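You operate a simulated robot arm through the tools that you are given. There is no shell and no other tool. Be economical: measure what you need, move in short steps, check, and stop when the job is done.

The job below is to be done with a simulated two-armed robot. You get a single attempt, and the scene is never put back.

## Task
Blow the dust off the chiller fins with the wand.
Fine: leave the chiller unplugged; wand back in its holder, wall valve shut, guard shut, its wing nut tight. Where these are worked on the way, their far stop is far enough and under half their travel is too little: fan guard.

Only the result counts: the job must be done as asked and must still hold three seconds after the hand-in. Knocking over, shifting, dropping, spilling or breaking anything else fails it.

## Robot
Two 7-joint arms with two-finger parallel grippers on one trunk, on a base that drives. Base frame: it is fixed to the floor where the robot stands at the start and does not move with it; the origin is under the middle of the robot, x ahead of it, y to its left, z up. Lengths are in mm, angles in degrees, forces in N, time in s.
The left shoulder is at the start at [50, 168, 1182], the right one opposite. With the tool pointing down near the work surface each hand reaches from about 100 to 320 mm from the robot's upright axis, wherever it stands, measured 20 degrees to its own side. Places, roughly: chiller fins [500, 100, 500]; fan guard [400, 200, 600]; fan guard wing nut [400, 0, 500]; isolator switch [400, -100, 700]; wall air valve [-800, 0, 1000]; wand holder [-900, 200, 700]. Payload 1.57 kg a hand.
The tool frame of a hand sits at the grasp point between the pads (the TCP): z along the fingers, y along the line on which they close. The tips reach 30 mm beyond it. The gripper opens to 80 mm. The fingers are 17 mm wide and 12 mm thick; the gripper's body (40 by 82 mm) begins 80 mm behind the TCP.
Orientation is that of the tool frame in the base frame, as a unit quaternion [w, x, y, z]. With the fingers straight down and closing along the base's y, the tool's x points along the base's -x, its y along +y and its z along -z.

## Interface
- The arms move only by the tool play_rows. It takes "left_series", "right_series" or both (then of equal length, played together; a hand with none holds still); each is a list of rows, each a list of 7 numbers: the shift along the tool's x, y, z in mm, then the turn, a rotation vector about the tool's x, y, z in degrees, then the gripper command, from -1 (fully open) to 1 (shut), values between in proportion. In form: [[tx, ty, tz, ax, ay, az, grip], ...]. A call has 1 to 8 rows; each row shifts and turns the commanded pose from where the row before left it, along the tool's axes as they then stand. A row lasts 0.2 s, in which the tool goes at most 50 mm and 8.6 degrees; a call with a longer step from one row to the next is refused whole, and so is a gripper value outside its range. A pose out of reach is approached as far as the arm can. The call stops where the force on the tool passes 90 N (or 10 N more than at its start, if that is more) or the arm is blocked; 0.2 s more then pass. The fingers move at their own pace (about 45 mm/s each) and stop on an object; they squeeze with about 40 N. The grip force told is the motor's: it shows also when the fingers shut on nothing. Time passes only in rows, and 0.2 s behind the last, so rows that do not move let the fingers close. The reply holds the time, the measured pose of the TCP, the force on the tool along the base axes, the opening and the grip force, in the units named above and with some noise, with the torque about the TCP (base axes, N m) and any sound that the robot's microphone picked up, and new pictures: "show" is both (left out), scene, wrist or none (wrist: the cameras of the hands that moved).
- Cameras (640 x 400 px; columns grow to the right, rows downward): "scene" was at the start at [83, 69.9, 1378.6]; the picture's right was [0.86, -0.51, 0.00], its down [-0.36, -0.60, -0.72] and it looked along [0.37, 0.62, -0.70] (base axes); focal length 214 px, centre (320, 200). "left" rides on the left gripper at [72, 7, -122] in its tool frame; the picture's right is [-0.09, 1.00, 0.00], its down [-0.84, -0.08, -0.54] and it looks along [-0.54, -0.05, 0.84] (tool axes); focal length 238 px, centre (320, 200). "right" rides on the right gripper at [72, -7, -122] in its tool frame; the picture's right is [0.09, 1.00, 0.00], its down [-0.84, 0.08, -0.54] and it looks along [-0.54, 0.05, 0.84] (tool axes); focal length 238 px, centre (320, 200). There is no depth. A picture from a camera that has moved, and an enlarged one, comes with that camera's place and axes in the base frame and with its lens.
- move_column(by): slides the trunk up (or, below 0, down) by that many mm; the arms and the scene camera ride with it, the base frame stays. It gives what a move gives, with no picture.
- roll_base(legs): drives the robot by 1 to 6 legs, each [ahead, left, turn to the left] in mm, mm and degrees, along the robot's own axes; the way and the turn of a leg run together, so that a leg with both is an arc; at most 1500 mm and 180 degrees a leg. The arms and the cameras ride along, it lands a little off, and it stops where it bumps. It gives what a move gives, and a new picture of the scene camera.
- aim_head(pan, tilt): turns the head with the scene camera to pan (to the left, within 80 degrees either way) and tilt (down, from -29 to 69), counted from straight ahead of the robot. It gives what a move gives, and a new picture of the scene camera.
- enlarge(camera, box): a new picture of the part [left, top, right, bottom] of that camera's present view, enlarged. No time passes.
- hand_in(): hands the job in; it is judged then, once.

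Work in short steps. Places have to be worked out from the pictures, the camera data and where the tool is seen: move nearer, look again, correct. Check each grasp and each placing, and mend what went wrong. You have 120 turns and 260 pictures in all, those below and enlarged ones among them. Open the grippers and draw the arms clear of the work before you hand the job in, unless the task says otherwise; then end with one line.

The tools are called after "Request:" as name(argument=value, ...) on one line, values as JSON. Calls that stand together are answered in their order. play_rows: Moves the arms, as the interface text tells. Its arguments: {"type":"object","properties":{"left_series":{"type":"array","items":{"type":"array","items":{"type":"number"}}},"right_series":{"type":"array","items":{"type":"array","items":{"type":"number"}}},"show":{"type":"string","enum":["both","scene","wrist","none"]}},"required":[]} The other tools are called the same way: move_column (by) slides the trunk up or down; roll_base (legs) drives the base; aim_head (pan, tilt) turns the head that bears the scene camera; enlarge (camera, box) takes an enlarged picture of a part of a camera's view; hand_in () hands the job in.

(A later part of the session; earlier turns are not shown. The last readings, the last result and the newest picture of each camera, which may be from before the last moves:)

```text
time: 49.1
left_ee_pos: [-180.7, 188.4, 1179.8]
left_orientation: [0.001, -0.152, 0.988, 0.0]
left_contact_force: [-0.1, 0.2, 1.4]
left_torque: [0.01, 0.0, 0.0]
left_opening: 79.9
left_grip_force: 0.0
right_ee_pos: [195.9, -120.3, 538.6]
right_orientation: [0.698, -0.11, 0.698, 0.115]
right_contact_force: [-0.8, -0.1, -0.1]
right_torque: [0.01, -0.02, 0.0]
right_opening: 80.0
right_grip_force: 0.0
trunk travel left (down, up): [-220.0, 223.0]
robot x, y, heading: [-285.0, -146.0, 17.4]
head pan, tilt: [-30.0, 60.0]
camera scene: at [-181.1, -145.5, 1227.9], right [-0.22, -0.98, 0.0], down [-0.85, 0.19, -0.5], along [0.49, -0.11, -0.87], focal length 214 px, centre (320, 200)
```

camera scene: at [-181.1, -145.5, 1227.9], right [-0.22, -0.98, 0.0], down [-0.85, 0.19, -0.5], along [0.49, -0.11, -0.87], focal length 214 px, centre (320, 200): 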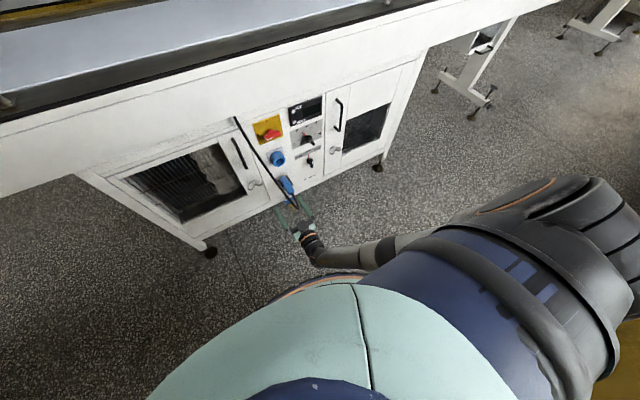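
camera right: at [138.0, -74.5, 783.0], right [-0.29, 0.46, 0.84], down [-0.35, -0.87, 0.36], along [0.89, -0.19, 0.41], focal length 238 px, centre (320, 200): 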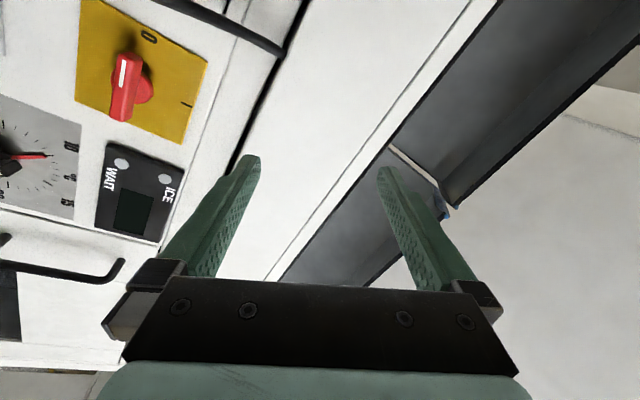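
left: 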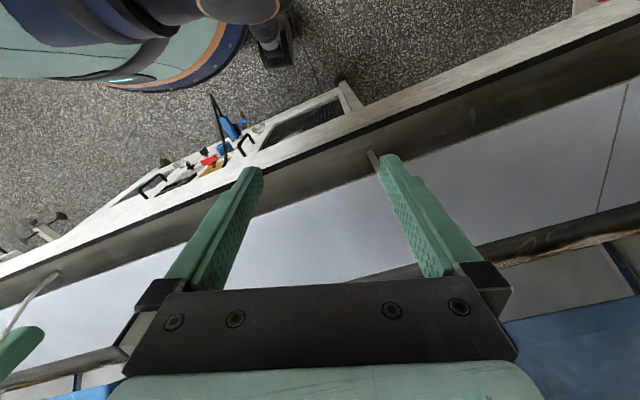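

Works well. Test the +90° roll in this lower posture.

Request:
play_rows(right_series=[[0, 0, 0, 0, 0, 8.5, -1], [0, 0, 0, 0, 0, 8.5, -1], [0, 0, 0, 0, 0, 8.5, -1], [0, 0, 0, 0, 0, 8.5, -1], [0, 0, 0, 0, 0, 8.5, -1], [0, 0, 0, 0, 0, 8.5, -1], [0, 0, 0, 0, 0, 8.5, -1], [0, 0, 0, 0, 0, 8.5, -1]], show="none")

Request:
play_rows(right_series=[[0, 0, 0, 0, 0, 8.5, -1], [0, 0, 0, 0, 0, 8.5, -1], [0, 0, 0, 0, 0, 4.5, -1]], show="both")

```text
time: 50.9
left_ee_pos: [-181.1, 188.2, 1179.8]
left_orientation: [0.001, -0.151, 0.989, -0.001]
left_contact_force: [0.1, 0.3, 0.4]
left_torque: [-0.01, 0.0, -0.02]
left_opening: 79.8
left_grip_force: 0.1
right_ee_pos: [195.3, -119.3, 537.1]
right_orientation: [0.66, 0.029, 0.707, 0.25]
right_contact_force: [-1.0, 0.5, 0.0]
right_torque: [0.0, 0.01, 0.01]
right_opening: 79.9
right_grip_force: 0.1
right hand out of reach, approached as far as the arm can: row 4, 5, 6, 7, 8
trunk travel left (down, up): [-220.0, 223.0]
robot x, y, heading: [-286.0, -143.1, 17.3]
head pan, tilt: [-30.0, 60.0]
```

```text
time: 51.7
left_ee_pos: [-180.8, 187.9, 1179.6]
left_orientation: [0.001, -0.151, 0.988, -0.001]
left_contact_force: [-0.6, -0.5, 0.1]
left_torque: [-0.02, 0.0, -0.02]
left_opening: 80.0
left_grip_force: 0.1
right_ee_pos: [195.1, -119.8, 535.9]
right_orientation: [0.661, 0.03, 0.708, 0.248]
right_contact_force: [0.0, 0.2, -0.3]
right_torque: [-0.03, 0.0, -0.01]
right_opening: 80.1
right_grip_force: 0.0
right hand out of reach, approached as far as the arm can: row 1, 2, 3
trunk travel left (down, up): [-220.0, 223.0]
robot x, y, heading: [-284.6, -143.1, 17.4]
head pan, tilt: [-30.0, 60.0]
camera scene: at [-181.1, -145.7, 1227.9], right [-0.22, -0.98, 0.0], down [-0.85, 0.19, -0.5], along [0.49, -0.11, -0.87], focal length 214 px, centre (320, 200)
camera right: at [72.7, -138.1, 469.0], right [-0.3, 0.9, 0.31], down [-0.43, -0.41, 0.8], along [0.85, 0.11, 0.51], focal length 238 px, centre (320, 200)
```

scene: 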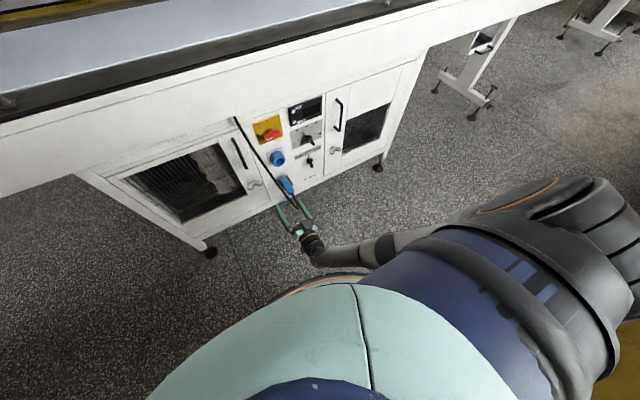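
right: 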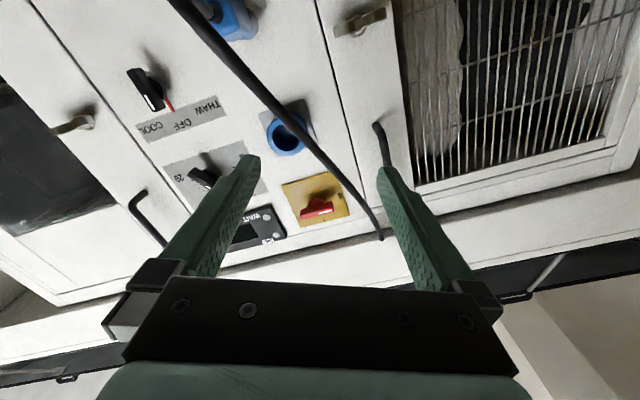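

Positive roll limited to ~20°; the free range is negative. I roll negative to about −90.

Request:
play_rows(right_series=[[0, 0, 0, 0, 0, -8.5, -1], [0, 0, 0, 0, 0, -8.5, -1], [0, 0, 0, 0, 0, -8.5, -1], [0, 0, 0, 0, 0, -8.5, -1], [0, 0, 0, 0, 0, -8.5, -1], [0, 0, 0, 0, 0, -8.5, -1], [0, 0, 0, 0, 0, -8.5, -1], [0, 0, 0, 0, 0, -8.5, -1]], show="none")

Request:
play_rows(right_series=[[0, 0, 0, 0, 0, -8.5, -1], [0, 0, 0, 0, 0, -8.5, -1], [0, 0, 0, 0, 0, -8.5, -1], [0, 0, 0, 0, 0, -8.5, -1], [0, 0, 0, 0, 0, -8.5, -1], [0, 0, 0, 0, 0, -8.5, -1], [0, 0, 0, 0, 0, -8.5, -1], [0, 0, 0, 0, 0, -8.5, -1]], show="wrist")

```text
time: 53.5
left_ee_pos: [-180.9, 188.3, 1179.9]
left_orientation: [0.001, -0.151, 0.988, 0.0]
left_contact_force: [0.1, -0.2, 0.3]
left_torque: [-0.04, 0.01, 0.02]
left_opening: 79.9
left_grip_force: 0.0
right_ee_pos: [196.2, -120.0, 536.8]
right_orientation: [0.687, -0.372, 0.603, -0.164]
right_contact_force: [-0.3, -0.6, 0.0]
right_torque: [-0.01, 0.02, -0.03]
right_opening: 79.9
right_grip_force: 0.1
trunk travel left (down, up): [-220.0, 223.0]
robot x, y, heading: [-286.2, -144.4, 17.5]
head pan, tilt: [-30.0, 60.0]
```

```text
time: 55.3
left_ee_pos: [-180.7, 187.2, 1179.2]
left_orientation: [0.001, -0.15, 0.989, 0.0]
left_contact_force: [-0.5, -0.1, 0.6]
left_torque: [0.01, 0.0, 0.02]
left_opening: 79.7
left_grip_force: 0.1
right_ee_pos: [195.4, -121.3, 536.0]
right_orientation: [-0.477, 0.646, -0.293, 0.519]
right_contact_force: [-0.2, -0.2, -0.5]
right_torque: [-0.01, 0.03, 0.01]
right_opening: 79.7
right_grip_force: 0.1
trunk travel left (down, up): [-220.0, 223.0]
robot x, y, heading: [-285.2, -143.1, 17.3]
head pan, tilt: [-30.0, 60.0]
camera right: at [100.1, -219.4, 571.2], right [0.15, -0.45, -0.88], down [-0.75, 0.53, -0.4], along [0.65, 0.72, -0.26], focal length 238 px, centre (320, 200)
```

right: 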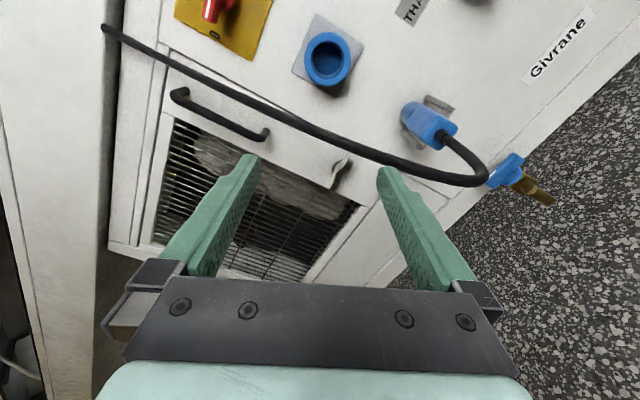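

Roll is free here (now −113°). I set roll −90 and shift the base left and then ahead toward the nut.

Request:
play_rows(right_series=[[0, 0, 0, 0, 0, 8, -1], [0, 0, 0, 0, 0, 8, -1], [0, 0, 0, 0, 0, 7, -1]], show="none")

Request:
roll_base(legs=[[0, 76, 0], [110, 0, 0]])

Request:
play_rows(right_series=[[0, 30, 0, 0, 0, 0, -1], [0, 30, 0, 0, 0, 0, -1]], show="both")

```text
time: 56.1
left_ee_pos: [-181.1, 188.3, 1179.9]
left_orientation: [0.001, -0.151, 0.989, 0.0]
left_contact_force: [0.2, -0.4, 0.7]
left_torque: [0.0, 0.01, -0.03]
left_opening: 80.0
left_grip_force: 0.1
right_ee_pos: [195.4, -121.2, 535.0]
right_orientation: [0.573, -0.572, 0.417, -0.413]
right_contact_force: [-0.2, 0.3, 0.5]
right_torque: [0.0, 0.02, -0.03]
right_opening: 79.6
right_grip_force: 0.1
trunk travel left (down, up): [-220.0, 223.0]
robot x, y, heading: [-287.3, -141.1, 17.1]
head pan, tilt: [-30.0, 60.0]
```

```text
time: 58.0
left_ee_pos: [-94.0, 292.7, 1180.9]
left_orientation: [0.001, -0.149, 0.989, 0.0]
left_contact_force: [-0.2, 0.3, 0.6]
left_torque: [-0.03, -0.02, 0.01]
left_opening: 80.0
left_grip_force: 0.0
right_ee_pos: [279.2, -17.7, 535.7]
right_orientation: [-0.571, 0.572, -0.418, 0.414]
right_contact_force: [-0.7, 0.4, 0.6]
right_torque: [-0.03, 0.01, 0.0]
right_opening: 80.0
right_grip_force: 0.0
trunk travel left (down, up): [-220.0, 223.0]
robot x, y, heading: [-202.0, -39.5, 16.9]
head pan, tilt: [-30.0, 60.0]
camera scene: at [-96.9, -40.9, 1227.8], right [-0.22, -0.97, 0.0], down [-0.84, 0.19, -0.5], along [0.49, -0.11, -0.87], focal length 214 px, centre (320, 200)
```

scene: 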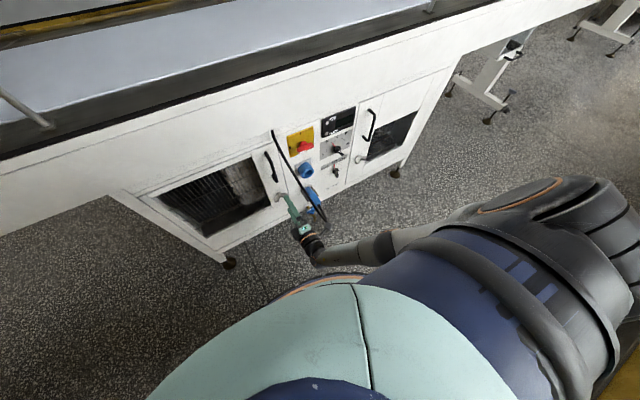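

```text
time: 58.8
left_ee_pos: [-95.1, 293.4, 1180.1]
left_orientation: [0.001, -0.148, 0.989, 0.001]
left_contact_force: [1.0, 0.1, 0.4]
left_torque: [0.04, 0.01, -0.02]
left_opening: 80.2
left_grip_force: 0.1
right_ee_pos: [292.6, -93.4, 504.2]
right_orientation: [-0.539, 0.587, -0.4, 0.452]
right_contact_force: [-0.1, -0.4, 0.1]
right_torque: [-0.03, -0.01, 0.02]
right_opening: 80.2
right_grip_force: 0.1
right hand out of reach, approached as far as the arm can: row 1, 2
trunk travel left (down, up): [-220.0, 223.0]
robot x, y, heading: [-204.6, -38.1, 17.2]
head pan, tilt: [-30.0, 60.0]
stopped in row 2 (right hand): the arm was blocked; the commanded pose is now the measured one
camera scene: at [-97.2, -41.2, 1227.9], right [-0.22, -0.97, 0.0], down [-0.84, 0.19, -0.5], along [0.49, -0.11, -0.87], focal length 214 px, centre (320, 200)
camera right: at [195.2, -194.8, 519.3], right [0.04, -0.19, -0.98], down [-0.75, 0.65, -0.15], along [0.66, 0.74, -0.11], focal length 238 px, centre (320, 200)
```

scene: 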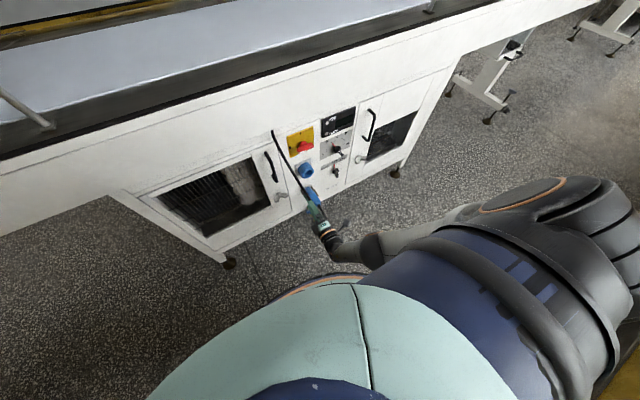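
right: 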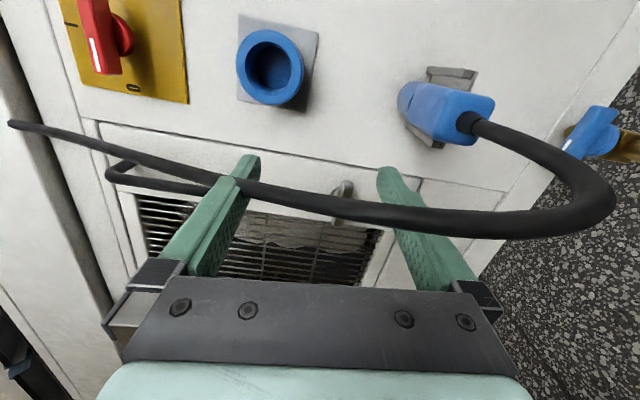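

The hand slid right at a reach limit; the cable lies on its right side. I shift it back left and up, and will lower with the trunk instead.

Request:
play_rows(right_series=[[-30, -15, 0, 0, 0, 3, -1], [-42, -24, 0, 0, 0, 3, -1], [0, 0, 0, 0, 0, 0, -1]], show="none")

Request:
move_column(by=-60)

Request:
play_rows(right_series=[[0, 0, 0, 0, 0, 0, -1]], show="both")

```text
time: 59.4
left_ee_pos: [-95.7, 292.7, 1181.0]
left_orientation: [0.002, -0.147, 0.989, 0.001]
left_contact_force: [-0.6, -0.4, 0.3]
left_torque: [0.0, 0.04, 0.01]
left_opening: 80.0
left_grip_force: 0.1
right_ee_pos: [303.6, -131.1, 501.1]
right_orientation: [-0.507, 0.592, -0.399, 0.482]
right_contact_force: [0.9, 0.1, 0.2]
right_torque: [-0.02, -0.01, -0.03]
right_opening: 80.1
right_grip_force: 0.0
right hand out of reach, approached as far as the arm can: row 1, 2
trunk travel left (down, up): [-220.0, 223.0]
robot x, y, heading: [-200.0, -35.9, 17.1]
head pan, tilt: [-30.0, 60.0]
stopped in row 3 (right hand): the arm was blocked; the commanded pose is now the measured one
```

```text
time: 60.4
left_ee_pos: [-94.2, 292.8, 1120.9]
left_orientation: [0.001, -0.148, 0.989, 0.001]
left_contact_force: [0.6, 0.1, -0.3]
left_torque: [-0.01, 0.03, 0.02]
left_opening: 80.1
left_grip_force: 0.0
right_ee_pos: [311.2, -135.8, 445.6]
right_orientation: [-0.506, 0.591, -0.395, 0.489]
right_contact_force: [-0.1, 0.6, -0.7]
right_torque: [-0.01, -0.01, -0.02]
right_opening: 80.1
right_grip_force: 0.1
trunk travel left (down, up): [-160.0, 283.0]
robot x, y, heading: [-201.1, -40.8, 17.0]
head pan, tilt: [-30.0, 60.0]
```

```text
time: 60.8
left_ee_pos: [-93.6, 291.7, 1120.2]
left_orientation: [0.0, -0.15, 0.989, 0.001]
left_contact_force: [-0.2, 0.3, 0.5]
left_torque: [0.02, -0.03, 0.02]
left_opening: 80.1
left_grip_force: 0.0
right_ee_pos: [310.8, -135.0, 444.0]
right_orientation: [-0.507, 0.59, -0.396, 0.488]
right_contact_force: [-0.3, 0.8, 0.6]
right_torque: [0.01, -0.02, -0.01]
right_opening: 80.3
right_grip_force: 0.1
trunk travel left (down, up): [-160.0, 283.0]
robot x, y, heading: [-202.0, -37.4, 16.8]
head pan, tilt: [-30.0, 60.0]
camera scene: at [-96.4, -41.8, 1167.7], right [-0.22, -0.97, 0.0], down [-0.84, 0.19, -0.5], along [0.49, -0.11, -0.87], focal length 214 px, centre (320, 200)
camera right: at [206.8, -229.7, 465.7], right [0.05, -0.26, -0.96], down [-0.7, 0.68, -0.22], along [0.71, 0.69, -0.15], focal length 238 px, centre (320, 200)
```

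scene: 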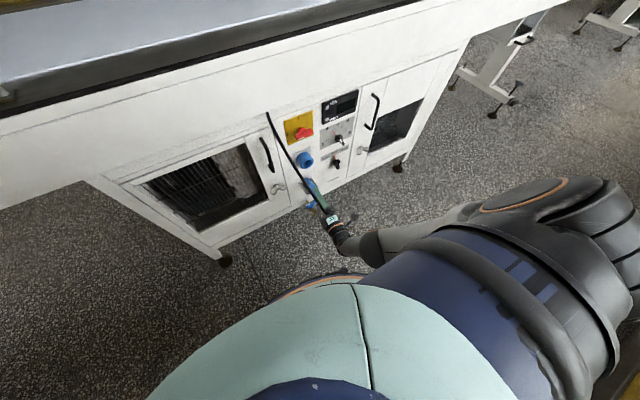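
right: 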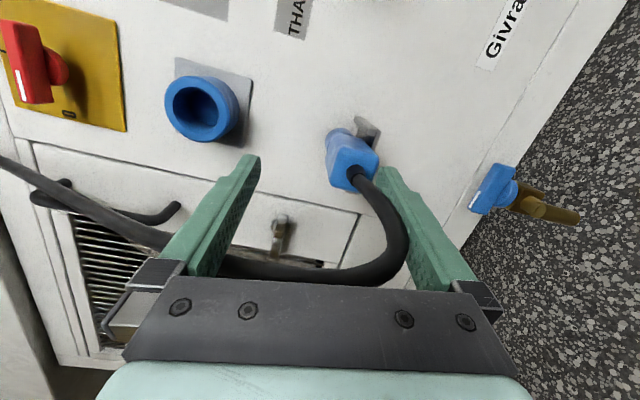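

The arm slid toward the plug, its cable is between the fingers. I back the base straight out to clear it.

Request:
roll_base(legs=[[-180, 0, 0]])

Request:
aim_head(pan=-50, tilt=65)

Request:
enlarge(camera="right", box=[0, 0, 640, 400])

```text
time: 62.3
left_ee_pos: [-264.0, 238.5, 1120.5]
left_orientation: [0.0, -0.146, 0.989, 0.001]
left_contact_force: [0.7, 0.0, 0.6]
left_torque: [0.01, -0.01, -0.03]
left_opening: 79.9
left_grip_force: 0.1
right_ee_pos: [138.0, -190.5, 443.3]
right_orientation: [-0.505, 0.59, -0.398, 0.489]
right_contact_force: [0.1, 0.2, 0.4]
right_torque: [0.02, 0.0, -0.02]
right_opening: 80.1
right_grip_force: 0.0
trunk travel left (down, up): [-160.0, 283.0]
robot x, y, heading: [-375.7, -89.9, 16.9]
head pan, tilt: [-30.0, 60.0]
camera scene: at [-268.0, -95.0, 1167.7], right [-0.23, -0.97, 0.0], down [-0.84, 0.2, -0.5], along [0.49, -0.11, -0.87], focal length 214 px, centre (320, 200)
```

scene: 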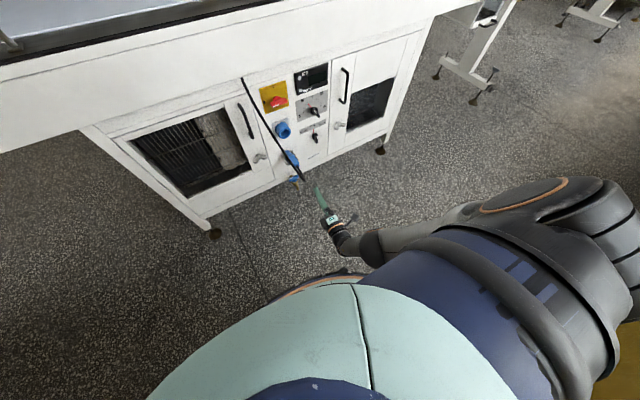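

```text
time: 63.2
left_ee_pos: [-265.5, 239.2, 1118.7]
left_orientation: [0.0, -0.146, 0.989, 0.001]
left_contact_force: [0.8, -0.3, 0.8]
left_torque: [-0.02, 0.02, 0.01]
left_opening: 80.1
left_grip_force: 0.1
right_ee_pos: [138.6, -191.8, 445.4]
right_orientation: [-0.505, 0.59, -0.397, 0.49]
right_contact_force: [0.2, 0.5, 0.7]
right_torque: [-0.01, 0.0, 0.02]
right_opening: 80.2
right_grip_force: 0.1
trunk travel left (down, up): [-160.0, 283.0]
robot x, y, heading: [-373.2, -89.7, 16.4]
head pan, tilt: [-50.0, 65.0]
camera scene: at [-283.1, -112.3, 1162.2], right [-0.55, -0.84, 0.0], down [-0.76, 0.5, -0.42], along [0.35, -0.23, -0.91], focal length 214 px, centre (320, 200)
```

scene: 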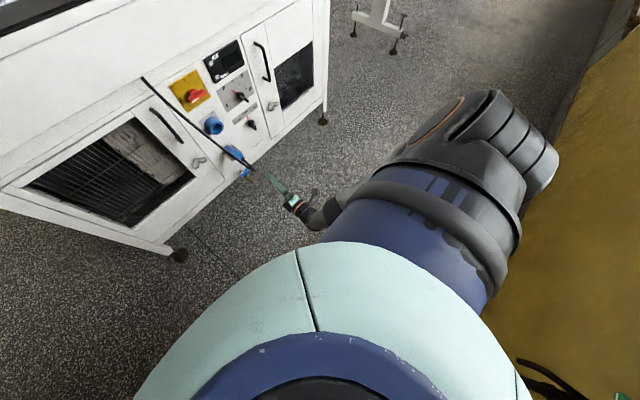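

```text
1.00 times, centred on (320, 200) of right
camera zoom: at [33.7, -284.9, 466.1], right [0.05, -0.26, -0.96], down [-0.7, 0.68, -0.22], along [0.71, 0.68, -0.15], focal length 238 px, centre (320, 200)
```

zoom: 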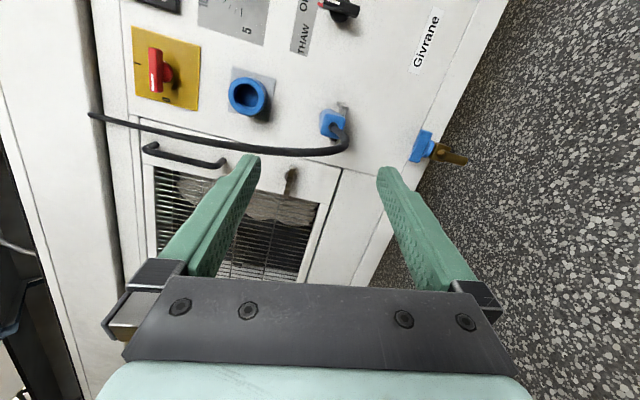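

Plug and cable untouched. The limit was arm extension, so I lower the trunk more and bring the hand up and inward, correcting yaw/roll.

Request:
play_rows(right_series=[[0, -25, 0, 0, -2.8, 5, -1], [0, -25, 0, 0, -2.7, 5, -1], [-20, -25, 0, 0, 0, 0, -1], [-25, -25, 0, 0, 0, 0, -1], [-25, 0, 0, 0, 0, 0, -1], [-25, 0, 0, 0, 0, 0, -1]], show="none")

Request:
move_column(by=-75)

Request:
play_rows(right_series=[[0, 0, 0, 0, 0, 0, -1]], show="wrist")

```text
time: 64.8
left_ee_pos: [-264.8, 241.2, 1120.1]
left_orientation: [0.001, -0.145, 0.989, 0.001]
left_contact_force: [-0.3, 0.7, 0.2]
left_torque: [-0.01, 0.0, -0.02]
left_opening: 80.0
left_grip_force: 0.1
right_ee_pos: [159.3, -165.4, 450.0]
right_orientation: [-0.52, 0.595, -0.406, 0.458]
right_contact_force: [-0.3, 1.2, -0.6]
right_torque: [-0.08, 0.03, -0.01]
right_opening: 80.0
right_grip_force: 0.1
right hand out of reach, approached as far as the arm can: row 1, 2, 3, 4, 6
trunk travel left (down, up): [-160.0, 283.0]
robot x, y, heading: [-374.2, -88.0, 16.9]
head pan, tilt: [-50.0, 65.0]
stopped in row 6 (right hand): the arm was blocked; the commanded pose is now the measured one
```

```text
time: 65.9
left_ee_pos: [-264.4, 239.5, 1046.2]
left_orientation: [0.001, -0.145, 0.989, 0.001]
left_contact_force: [0.5, 0.2, 0.2]
left_torque: [0.04, -0.01, 0.0]
left_opening: 79.9
left_grip_force: 0.2
right_ee_pos: [167.2, -168.8, 380.7]
right_orientation: [-0.52, 0.593, -0.403, 0.465]
right_contact_force: [0.4, 0.2, 0.2]
right_torque: [0.0, 0.01, 0.01]
right_opening: 79.9
right_grip_force: 0.1
trunk travel left (down, up): [-85.0, 358.0]
robot x, y, heading: [-376.8, -92.0, 16.9]
head pan, tilt: [-50.0, 65.0]
```

```text
time: 66.3
left_ee_pos: [-264.9, 239.6, 1045.2]
left_orientation: [0.001, -0.145, 0.989, 0.001]
left_contact_force: [-0.4, 0.0, -1.1]
left_torque: [-0.01, 0.0, -0.01]
left_opening: 79.8
left_grip_force: 0.0
right_ee_pos: [167.9, -170.0, 380.7]
right_orientation: [-0.522, 0.592, -0.402, 0.465]
right_contact_force: [0.0, -0.4, -0.1]
right_torque: [0.03, 0.01, -0.01]
right_opening: 80.0
right_grip_force: 0.1
trunk travel left (down, up): [-85.0, 358.0]
robot x, y, heading: [-371.9, -90.4, 16.7]
head pan, tilt: [-50.0, 65.0]
camera right: at [67.2, -267.7, 400.4], right [0.03, -0.22, -0.97], down [-0.73, 0.66, -0.17], along [0.68, 0.72, -0.14], focal length 238 px, centre (320, 200)
```

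right: 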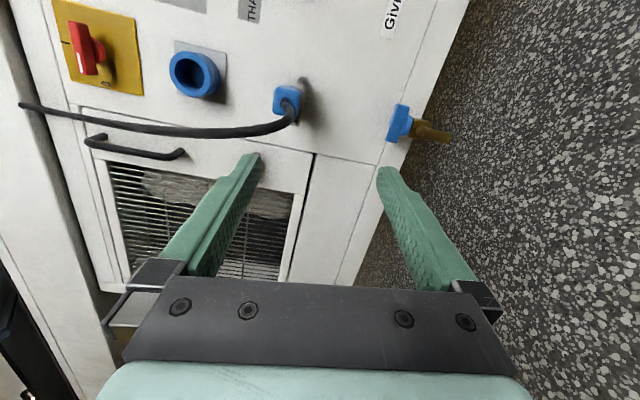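

Stuck again, so I look at the arm posture using the left hand's camera and the head pointed down at the arm.

Request:
enlarge(camera="left", box=[0, 0, 640, 400])

Request:
aim_head(pan=-65, tilt=50)

```text
1.00 times, centred on (320, 200) of left
camera zoom: at [-335.6, 224.8, 1166.3], right [-0.2, 0.98, 0.0], down [0.82, 0.17, 0.54], along [0.53, 0.11, -0.84], focal length 238 px, centre (320, 200)
```

zoom: 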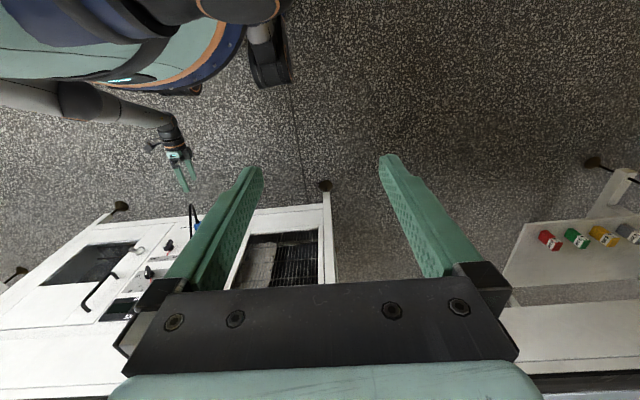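

```text
time: 67.1
left_ee_pos: [-265.0, 240.1, 1045.7]
left_orientation: [0.001, -0.145, 0.989, 0.001]
left_contact_force: [-0.7, -0.8, 1.1]
left_torque: [0.01, 0.0, 0.02]
left_opening: 79.8
left_grip_force: 0.0
right_ee_pos: [168.6, -168.5, 380.5]
right_orientation: [-0.521, 0.591, -0.403, 0.465]
right_contact_force: [0.1, 0.6, 0.7]
right_torque: [-0.05, 0.0, 0.0]
right_opening: 79.8
right_grip_force: 0.1
trunk travel left (down, up): [-85.0, 358.0]
robot x, y, heading: [-370.9, -87.5, 16.8]
head pan, tilt: [-65.0, 50.0]
camera scene: at [-282.9, -136.7, 1105.5], right [-0.75, -0.67, 0.0], down [-0.51, 0.57, -0.64], along [0.43, -0.48, -0.77], focal length 214 px, centre (320, 200)
```

scene: 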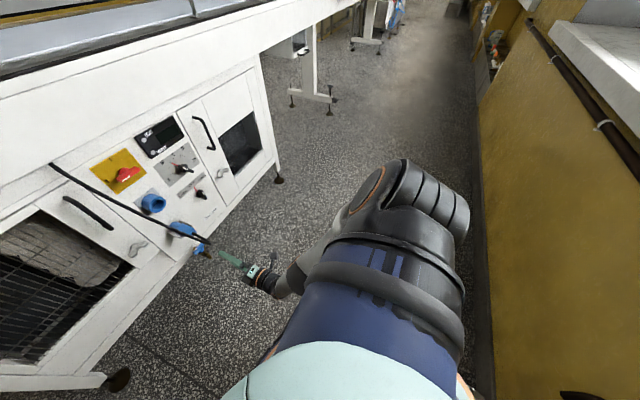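

I test pulling the hand up and forward to find the free direction.

Request:
play_rows(right_series=[[0, 0, 25, 0, 0, 0, -1], [0, 0, 25, 0, 0, 0, -1], [0, -25, 0, 0, 0, 0, -1], [0, -25, 0, 0, 0, 0, -1]], show="none")

Request:
play_rows(right_series=[[0, 0, 0, 0, 0, 8, -1], [0, 0, 0, 0, 0, 8, -1], [0, 0, 0, 0, 0, 8, -1], [0, 0, 0, 0, 0, 8, -1], [0, 0, 0, 0, 0, 8, -1], [0, 0, 0, 0, 0, 8, -1], [0, 0, 0, 0, 0, 8, -1]], show="none")

```text
time: 68.1
left_ee_pos: [-264.1, 239.9, 1045.0]
left_orientation: [0.002, -0.146, 0.989, 0.001]
left_contact_force: [0.3, 0.3, 0.3]
left_torque: [0.0, -0.01, 0.05]
left_opening: 80.1
left_grip_force: 0.0
right_ee_pos: [186.9, -151.9, 438.1]
right_orientation: [-0.52, 0.595, -0.406, 0.458]
right_contact_force: [0.1, 0.8, -0.4]
right_torque: [-0.02, 0.02, -0.02]
right_opening: 80.0
right_grip_force: 0.0
right hand out of reach, approached as far as the arm can: row 1, 2
trunk travel left (down, up): [-85.0, 358.0]
robot x, y, heading: [-371.9, -90.0, 16.7]
head pan, tilt: [-65.0, 50.0]
```

```text
time: 69.7
left_ee_pos: [-264.4, 239.9, 1044.5]
left_orientation: [0.001, -0.145, 0.989, -0.001]
left_contact_force: [1.1, -0.4, -0.2]
left_torque: [0.01, 0.0, -0.01]
left_opening: 79.8
left_grip_force: 0.0
right_ee_pos: [185.8, -151.0, 438.0]
right_orientation: [0.675, -0.333, 0.639, -0.16]
right_contact_force: [-0.2, -0.3, -0.4]
right_torque: [-0.02, 0.03, -0.02]
right_opening: 80.0
right_grip_force: 0.0
trunk travel left (down, up): [-85.0, 358.0]
robot x, y, heading: [-374.4, -91.8, 16.6]
head pan, tilt: [-65.0, 50.0]
```

Freed: it was full extension. I retract, raise the hand and lower the trunk so the arm is comfortably bent, then re-roll to −90.

Request:
play_rows(right_series=[[0, 0, -20, 0, 0, 0, -1], [0, 0, -20, 0, 0, 0, -1], [-18, -15.5, -20, 0, 0, 0, -1], [-18, -15.5, 0, 0, 0, 0, -1], [-18, -15.5, 0, 0, 0, 0, -1], [-18, -15.5, 0, 0, 0, 0, -1]], show="none")

Request:
move_column(by=-60)

Request:
play_rows(right_series=[[0, 0, 0, 0, 0, -8.3, -1], [0, 0, 0, 0, 0, -8.3, -1], [0, 0, 0, 0, 0, -8.3, -1], [0, 0, 0, 0, 0, -8.3, -1], [0, 0, 0, 0, 0, -8.3, -1], [0, 0, 0, 0, 0, -8.3, -1], [0, 0, 0, 0, 0, 0, -1]], show="both")

```text
time: 71.1
left_ee_pos: [-264.6, 240.2, 1044.9]
left_orientation: [0.0, -0.146, 0.989, 0.0]
left_contact_force: [0.5, -0.4, 0.1]
left_torque: [0.03, -0.02, 0.0]
left_opening: 80.1
left_grip_force: 0.0
right_ee_pos: [130.1, -164.7, 537.9]
right_orientation: [0.675, -0.334, 0.638, -0.16]
right_contact_force: [0.6, 0.0, 0.3]
right_torque: [-0.02, -0.02, 0.0]
right_opening: 79.8
right_grip_force: 0.1
trunk travel left (down, up): [-85.0, 358.0]
robot x, y, heading: [-370.0, -89.4, 16.9]
head pan, tilt: [-65.0, 50.0]
```

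```text
time: 72.1
left_ee_pos: [-263.5, 239.2, 984.9]
left_orientation: [0.001, -0.147, 0.989, 0.001]
left_contact_force: [-0.3, 0.1, -0.3]
left_torque: [0.01, 0.0, -0.01]
left_opening: 79.8
left_grip_force: 0.1
right_ee_pos: [130.8, -163.5, 477.7]
right_orientation: [0.675, -0.334, 0.638, -0.159]
right_contact_force: [0.3, -0.2, -0.1]
right_torque: [0.03, 0.0, 0.04]
right_opening: 79.8
right_grip_force: 0.0
trunk travel left (down, up): [-25.0, 418.0]
robot x, y, heading: [-374.3, -87.0, 16.7]
head pan, tilt: [-65.0, 50.0]
```

```text
time: 73.7
left_ee_pos: [-264.8, 240.5, 986.2]
left_orientation: [0.001, -0.146, 0.989, 0.0]
left_contact_force: [0.1, -0.3, 0.1]
left_torque: [0.02, -0.01, -0.01]
left_opening: 80.0
left_grip_force: 0.0
right_ee_pos: [131.5, -163.7, 478.4]
right_orientation: [-0.545, 0.571, -0.438, 0.43]
right_contact_force: [-0.2, 0.1, -0.1]
right_torque: [0.0, -0.02, -0.04]
right_opening: 79.7
right_grip_force: 0.1
trunk travel left (down, up): [-25.0, 418.0]
robot x, y, heading: [-374.6, -87.7, 16.7]
head pan, tilt: [-65.0, 50.0]
camera scene: at [-283.1, -136.3, 1045.4], right [-0.75, -0.67, 0.0], down [-0.51, 0.57, -0.64], along [0.43, -0.48, -0.77], focal length 214 px, centre (320, 200)
camera right: at [31.0, -263.6, 490.9], right [-0.01, -0.11, -0.99], down [-0.73, 0.68, -0.07], along [0.68, 0.73, -0.09], focal length 238 px, centre (320, 200)
```

scene: 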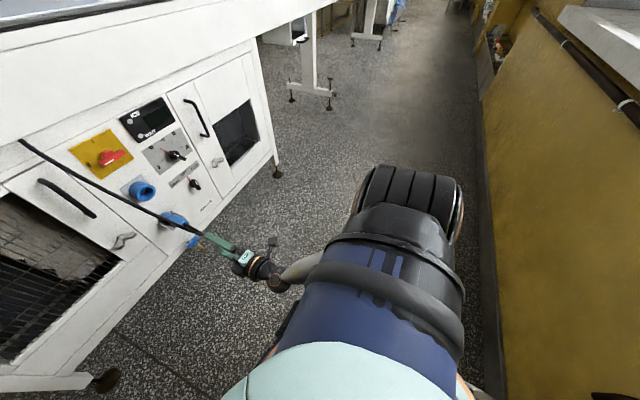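
right: 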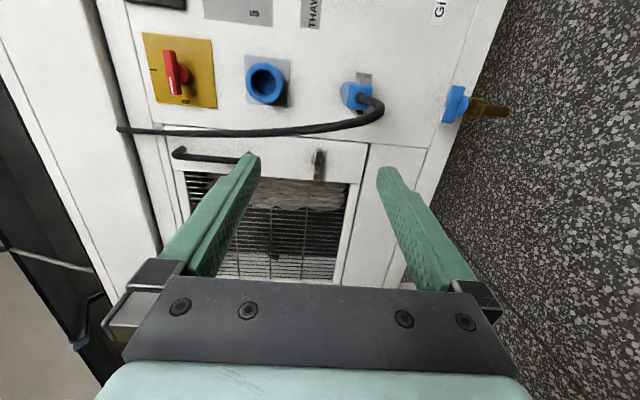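

Arm is comfortable. Nut ≈ (385,15,462). I move base left, then ahead, stopping ~130 mm short of the nut.

Request:
roll_base(legs=[[0, 52, 0.8], [125, 0, 0]])

Request:
play_rows(right_series=[[-19, 5, 0, 0, -2.4, 0, -1], [-19, 5, 0, 0, 0, 0, -1]], show="wrist")

```text
time: 75.5
left_ee_pos: [-166.5, 326.3, 985.7]
left_orientation: [0.001, -0.152, 0.988, 0.0]
left_contact_force: [0.0, -0.6, 0.4]
left_torque: [-0.02, 0.0, 0.01]
left_opening: 79.6
left_grip_force: 0.1
right_ee_pos: [236.9, -69.0, 476.7]
right_orientation: [-0.548, 0.574, -0.434, 0.426]
right_contact_force: [0.5, 0.6, -0.1]
right_torque: [0.01, 0.02, 0.02]
right_opening: 80.0
right_grip_force: 0.1
trunk travel left (down, up): [-25.0, 418.0]
robot x, y, heading: [-267.5, -5.4, 17.6]
head pan, tilt: [-65.0, 50.0]
camera scene: at [-178.4, -49.3, 1045.5], right [-0.74, -0.68, 0.0], down [-0.52, 0.56, -0.64], along [0.43, -0.47, -0.77], focal length 214 px, centre (320, 200)
```

scene: 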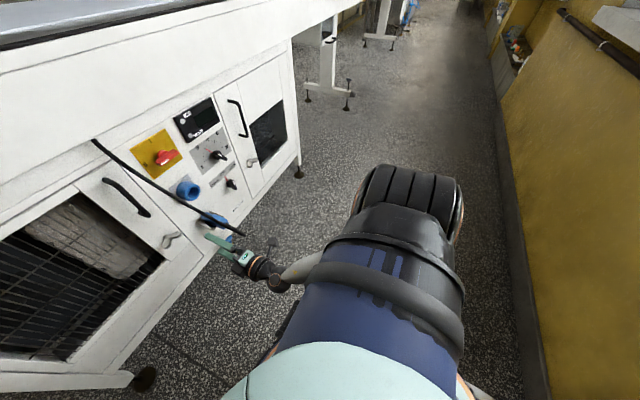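

```text
time: 76.0
left_ee_pos: [-164.9, 324.6, 986.9]
left_orientation: [0.002, -0.152, 0.988, 0.002]
left_contact_force: [0.8, 0.4, 0.4]
left_torque: [-0.02, 0.03, -0.02]
left_opening: 79.9
left_grip_force: 0.0
right_ee_pos: [237.7, -51.7, 472.9]
right_orientation: [-0.55, 0.58, -0.417, 0.432]
right_contact_force: [-0.3, -0.3, -0.7]
right_torque: [0.03, -0.01, 0.01]
right_opening: 79.9
right_grip_force: 0.0
trunk travel left (down, up): [-25.0, 418.0]
robot x, y, heading: [-269.9, -4.6, 17.6]
head pan, tilt: [-65.0, 50.0]
camera right: at [141.2, -155.6, 485.9], right [0.02, -0.14, -0.99], down [-0.75, 0.65, -0.1], along [0.66, 0.75, -0.09], focal length 238 px, centre (320, 200)
```

right: 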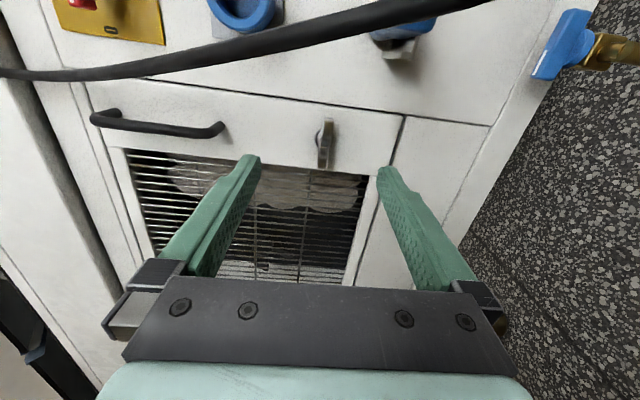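

The hanging cable sits just right of the nut, where this hand's camera would pass, so I'll use the left arm for the nut (its free roll puts the camera on the left). Back off, raise trunk, and pitch the left hand forward.

Request:
roll_base(legs=[[-150, 0, 0]])

Request:
move_column(by=150)

Request:
play_rows(left_series=[[-10, 0, 25, 0, -8.5, 0, -1], [-6.2, 0, 26.2, 0, -8.5, 0, -1], [-2.3, 0, 26.8, 0, -8.5, 0, -1], [1.7, 0, 26.9, 0, -8.5, 0, -1], [5.7, 0, 26.3, 0, -8.5, 0, -1], [9.5, 0, 25.2, 0, -8.5, 0, -1], [13.1, 0, 23.5, 0, -8.5, 0, -1], [16.4, 0, 21.3, 0, -8.5, 0, -1]], show="none")

Request:
play_rows(left_series=[[20, 0, 30, 0, -8.5, 0, -1], [20, 0, 30, 0, -8.5, 0, -1], [20, 0, 30, 0, -5, 0, -1], [30, 0, 30, 0, 0, 0, -1], [30, 0, 30, 0, 0, 0, -1], [30, 0, 30, 0, 0, 0, -1], [30, 0, 10, 0, 0, 0, -1]], show="scene")

```text
time: 77.4
left_ee_pos: [-308.8, 278.7, 985.9]
left_orientation: [0.001, -0.153, 0.988, 0.003]
left_contact_force: [0.3, -0.1, -1.3]
left_torque: [-0.01, -0.01, 0.0]
left_opening: 79.9
left_grip_force: 0.1
right_ee_pos: [94.4, -97.6, 472.0]
right_orientation: [-0.55, 0.58, -0.418, 0.431]
right_contact_force: [-0.1, 0.2, 0.6]
right_torque: [0.0, 0.0, 0.01]
right_opening: 80.2
right_grip_force: 0.1
trunk travel left (down, up): [-25.0, 418.0]
robot x, y, heading: [-413.7, -52.7, 17.5]
head pan, tilt: [-65.0, 50.0]
camera scene: at [-320.7, -97.4, 1045.1], right [-0.74, -0.68, 0.0], down [-0.52, 0.57, -0.64], along [0.43, -0.47, -0.77], focal length 214 px, centre (320, 200)
```

scene: 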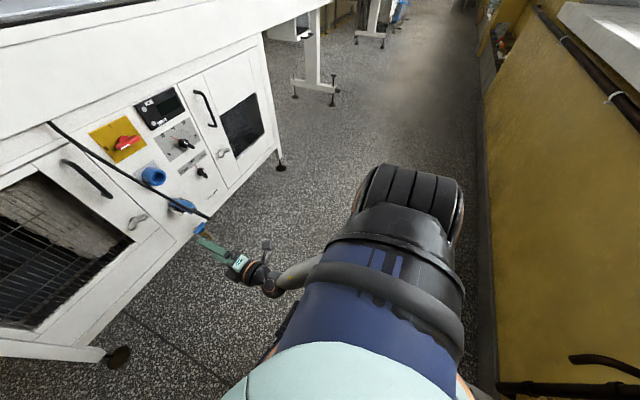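

```text
time: 79.2
left_ee_pos: [-310.0, 281.1, 1136.3]
left_orientation: [0.001, -0.153, 0.988, 0.001]
left_contact_force: [0.0, -0.1, 0.0]
left_torque: [-0.02, 0.0, 0.02]
left_opening: 80.2
left_grip_force: 0.0
right_ee_pos: [94.8, -96.5, 624.0]
right_orientation: [-0.55, 0.58, -0.417, 0.432]
right_contact_force: [0.0, 0.0, 0.4]
right_torque: [-0.02, 0.03, -0.01]
right_opening: 80.1
right_grip_force: 0.1
trunk travel left (down, up): [-175.0, 268.0]
robot x, y, heading: [-410.4, -51.1, 17.7]
head pan, tilt: [-65.0, 50.0]
```

```text
time: 81.0
left_ee_pos: [-193.9, 400.1, 1071.2]
left_orientation: [0.553, -0.126, 0.819, 0.086]
left_contact_force: [-0.6, 0.8, 0.3]
left_torque: [-0.01, -0.02, -0.02]
left_opening: 80.0
left_grip_force: 0.1
left hand out of reach, approached as far as the arm can: row 5, 6, 7, 8
right_ee_pos: [93.7, -95.4, 623.2]
right_orientation: [-0.55, 0.58, -0.417, 0.432]
right_contact_force: [0.1, 0.8, -0.6]
right_torque: [-0.02, 0.03, -0.01]
right_opening: 79.6
right_grip_force: 0.1
trunk travel left (down, up): [-175.0, 268.0]
robot x, y, heading: [-411.3, -51.2, 17.4]
head pan, tilt: [-65.0, 50.0]
```

```text
time: 82.6
left_ee_pos: [-13.3, 479.8, 886.7]
left_orientation: [0.699, -0.108, 0.698, 0.109]
left_contact_force: [-0.6, 0.1, -0.8]
left_torque: [0.01, 0.0, -0.02]
left_opening: 79.9
left_grip_force: 0.0
left hand out of reach, approached as far as the arm can: row 1, 2
right_ee_pos: [95.4, -95.6, 623.7]
right_orientation: [-0.55, 0.58, -0.417, 0.432]
right_contact_force: [-0.2, 0.0, -0.3]
right_torque: [0.02, 0.0, -0.01]
right_opening: 80.0
right_grip_force: 0.2
trunk travel left (down, up): [-175.0, 268.0]
robot x, y, heading: [-412.7, -50.8, 17.7]
head pan, tilt: [-65.0, 50.0]
camera scene: at [-322.3, -94.9, 1195.5], right [-0.74, -0.68, 0.0], down [-0.52, 0.56, -0.64], along [0.44, -0.47, -0.77], focal length 214 px, centre (320, 200)
```

scene: 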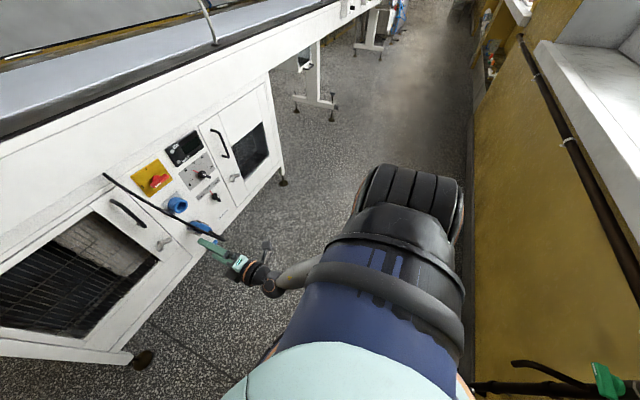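

Left hand points forward but is wide. I bring it inward, back a bit and down.

Request:
play_rows(left_series=[[20, -30, -12, 0, 0, 0, -1], [25, -30, -12, 0, 0, 0, -1], [30, -30, -12, 0, 0, 0, -1], [30, -30, -12, 0, 0, 0, -1], [30, -30, -12, 0, 0, 0, -1], [30, -30, -10, 0, 0, 0, -1], [30, -20, 0, 0, 0, 0, -1], [30, 0, 0, 0, 0, 0, -1]], show="none")

Request:
move_column(by=-100)

Request:
play_rows(left_series=[[0, 0, 0, 0, 0, 8.5, -1], [0, 0, 0, 0, 0, 8.5, -1], [0, 0, 0, 0, 0, 8.5, -1], [0, 0, 0, 0, 0, 8.5, -1], [0, 0, 0, 0, 0, 8.5, -1], [0, 0, 0, 0, 0, 8.5, -1], [0, 0, 0, 0, 0, 8.5, -1], [0, 0, 0, 0, 0, 8.5, -1]], show="wrist")

```text
time: 84.4
left_ee_pos: [-81.9, 430.9, 697.1]
left_orientation: [0.7, -0.107, 0.699, 0.105]
left_contact_force: [-0.1, -0.1, 0.2]
left_torque: [0.01, 0.01, 0.0]
left_opening: 79.7
left_grip_force: 0.0
left hand out of reach, approached as far as the arm can: row 2, 3, 4, 5, 6, 7, 8
right_ee_pos: [94.9, -97.6, 623.3]
right_orientation: [-0.55, 0.58, -0.417, 0.433]
right_contact_force: [0.0, -0.2, 0.5]
right_torque: [0.0, 0.01, 0.0]
right_opening: 80.1
right_grip_force: 0.1
trunk travel left (down, up): [-175.0, 268.0]
robot x, y, heading: [-413.0, -49.0, 17.7]
head pan, tilt: [-65.0, 50.0]
```

```text
time: 85.7
left_ee_pos: [-80.5, 428.9, 597.1]
left_orientation: [0.7, -0.107, 0.699, 0.105]
left_contact_force: [0.1, 0.1, -0.1]
left_torque: [-0.02, 0.01, 0.01]
left_opening: 80.1
left_grip_force: 0.2
right_ee_pos: [94.8, -97.3, 524.4]
right_orientation: [-0.55, 0.579, -0.416, 0.434]
right_contact_force: [-0.5, 0.3, 0.5]
right_torque: [0.0, -0.01, -0.02]
right_opening: 79.7
right_grip_force: 0.2
trunk travel left (down, up): [-75.0, 368.0]
robot x, y, heading: [-412.1, -48.1, 17.6]
head pan, tilt: [-65.0, 50.0]
```

```text
time: 87.5
left_ee_pos: [-137.4, 648.3, 769.4]
left_orientation: [0.587, 0.203, 0.685, 0.38]
left_contact_force: [0.9, 0.5, -0.5]
left_torque: [0.0, 0.01, 0.01]
left_opening: 79.7
left_grip_force: 0.0
left hand out of reach, approached as far as the arm can: row 1, 2, 3, 4, 5, 6, 7, 8
right_ee_pos: [94.2, -97.6, 523.5]
right_orientation: [-0.551, 0.58, -0.416, 0.433]
right_contact_force: [0.0, 0.8, 0.0]
right_torque: [-0.04, 0.0, 0.01]
right_opening: 80.0
right_grip_force: 0.1
trunk travel left (down, up): [-75.0, 368.0]
robot x, y, heading: [-413.7, -47.7, 17.4]
head pan, tilt: [-65.0, 50.0]
camera left: at [-271.4, 669.8, 728.6], right [-0.15, 0.56, 0.82], down [-0.32, -0.81, 0.5], along [0.94, -0.19, 0.29], focal length 238 px, centre (320, 200)
```

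left: 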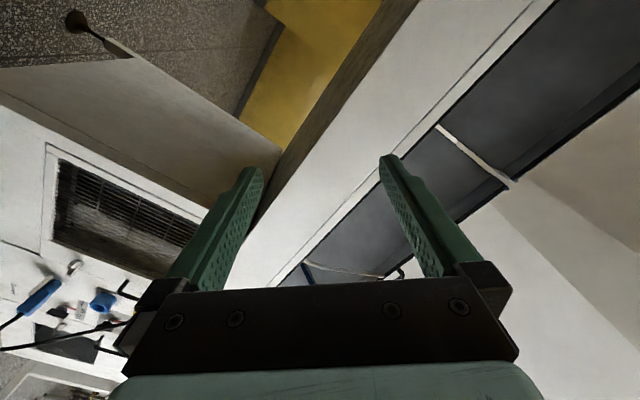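

The left arm is stuck elbow-out; I'll tuck it away and use the right arm at roll −270 (camera to the left). First undo the left roll.

Request:
play_rows(left_series=[[0, 0, -15, 0, 0, -8.5, -1], [0, 0, -15, 0, 0, -8.5, -1], [0, 0, -15, 0, 0, -8.5, -1], [0, 0, -15, 0, 0, -8.5, -1], [0, 0, -15, 0, 0, -8.5, -1], [0, 0, 0, 0, 0, -8.5, -1], [0, 0, 0, 0, 0, -8.5, -1], [0, 0, 0, 0, 0, 0, -1]], show="none")

Request:
play_rows(left_series=[[-30, -30, 0, 0, 8.5, 0, -1], [-30, -30, 0, 0, 8.5, 0, -1], [-30, -30, 0, 0, 8.5, 0, -1], [-30, -30, 0, 0, 8.5, 0, -1], [-20, -30, -10, 0, 8.5, 0, -1], [-20, -30, -10, 0, 8.5, 0, -1], [-10, -30, -20, 0, 8.5, 0, -1], [0, -30, -30, 0, 8.5, 0, -1]], show="none")

Request:
aim_head(pan=60, tilt=45)

```text
time: 89.3
left_ee_pos: [-208.0, 626.9, 767.7]
left_orientation: [0.698, -0.164, 0.696, 0.037]
left_contact_force: [-0.7, 0.1, 0.3]
left_torque: [-0.01, 0.02, 0.01]
left_opening: 80.0
left_grip_force: 0.1
right_ee_pos: [95.6, -96.9, 524.4]
right_orientation: [-0.55, 0.58, -0.417, 0.433]
right_contact_force: [0.5, 0.0, -0.2]
right_torque: [-0.01, 0.02, -0.01]
right_opening: 80.2
right_grip_force: 0.1
trunk travel left (down, up): [-75.0, 368.0]
robot x, y, heading: [-414.2, -50.6, 17.9]
head pan, tilt: [-65.0, 50.0]
```

```text
time: 91.1
left_ee_pos: [-134.7, 482.9, 859.3]
left_orientation: [0.386, -0.172, 0.906, -0.022]
left_contact_force: [-0.1, 0.0, -0.5]
left_torque: [0.01, -0.01, -0.01]
left_opening: 80.0
left_grip_force: 0.1
left hand out of reach, approached as far as the arm can: row 1, 2, 3, 4, 5
right_ee_pos: [95.5, -96.6, 523.5]
right_orientation: [-0.55, 0.579, -0.417, 0.433]
right_contact_force: [-0.5, -0.1, 0.2]
right_torque: [-0.01, -0.01, -0.04]
right_opening: 79.9
right_grip_force: 0.2
trunk travel left (down, up): [-75.0, 368.0]
robot x, y, heading: [-412.7, -47.7, 17.4]
head pan, tilt: [-65.0, 50.0]
```

```text
time: 93.2
left_ee_pos: [-135.3, 483.8, 859.8]
left_orientation: [0.386, -0.173, 0.906, -0.021]
left_contact_force: [1.7, -0.3, 0.2]
left_torque: [0.0, 0.03, -0.02]
left_opening: 79.9
left_grip_force: 0.0
right_ee_pos: [94.7, -97.7, 522.4]
right_orientation: [-0.55, 0.58, -0.416, 0.433]
right_contact_force: [0.8, -0.9, 0.7]
right_torque: [0.0, 0.01, 0.0]
right_opening: 80.0
right_grip_force: 0.1
trunk travel left (down, up): [-75.0, 368.0]
robot x, y, heading: [-416.5, -50.3, 17.7]
head pan, tilt: [60.0, 45.0]
camera scene: at [-356.4, 40.8, 1102.4], right [0.98, -0.21, 0.0], down [-0.15, -0.69, -0.71], along [0.15, 0.69, -0.71], focal length 214 px, centre (320, 200)
```

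scene: 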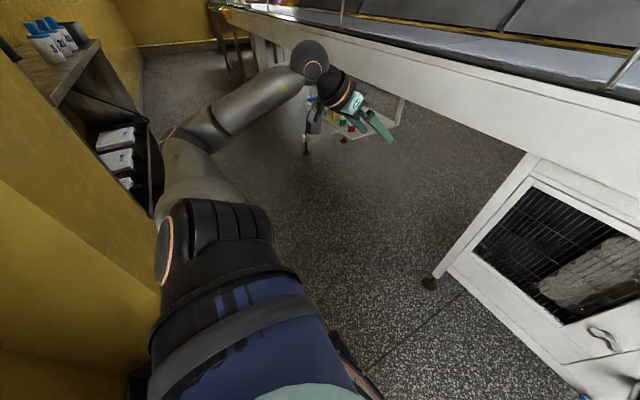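

The left elbow is wide near the shelf; I fold that arm back to its starting tool-down pose near the body.

Request:
play_rows(left_series=[[3.5, -18, -31.8, 0, 8.5, 0, -1], [8.2, -18, -31, 0, 8.5, 0, -1], [12.7, -18, -29.4, 0, 8.5, 0, -1], [16.9, -18, -27.2, 0, 8.5, 0, -1], [20.7, -18, -24.4, 0, 8.5, 0, -1], [24, -18, -21, 0, 2, 0, -1], [25, -18, -20, 0, 0, 0, -1], [25, -18, -20, 0, 0, 0, -1]], show="scene")

```text
time: 95.0
left_ee_pos: [-293.3, 316.0, 1043.8]
left_orientation: [0.013, -0.15, 0.985, -0.087]
left_contact_force: [0.4, -0.3, -0.4]
left_torque: [0.01, 0.01, 0.02]
left_opening: 80.1
left_grip_force: 0.0
right_ee_pos: [95.2, -97.3, 523.9]
right_orientation: [-0.551, 0.579, -0.416, 0.434]
right_contact_force: [0.1, -0.9, -0.1]
right_torque: [0.0, 0.0, 0.0]
right_opening: 80.2
right_grip_force: 0.1
trunk travel left (down, up): [-75.0, 368.0]
robot x, y, heading: [-411.5, -50.2, 17.3]
head pan, tilt: [60.0, 45.0]
camera scene: at [-356.5, 40.8, 1102.3], right [0.98, -0.21, 0.0], down [-0.15, -0.69, -0.71], along [0.15, 0.69, -0.71], focal length 214 px, centre (320, 200)
```

scene: 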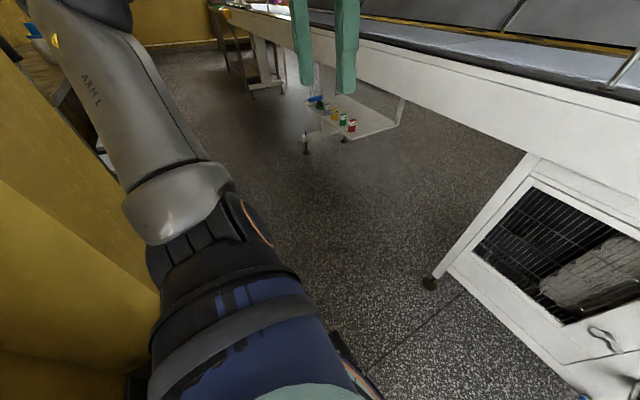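

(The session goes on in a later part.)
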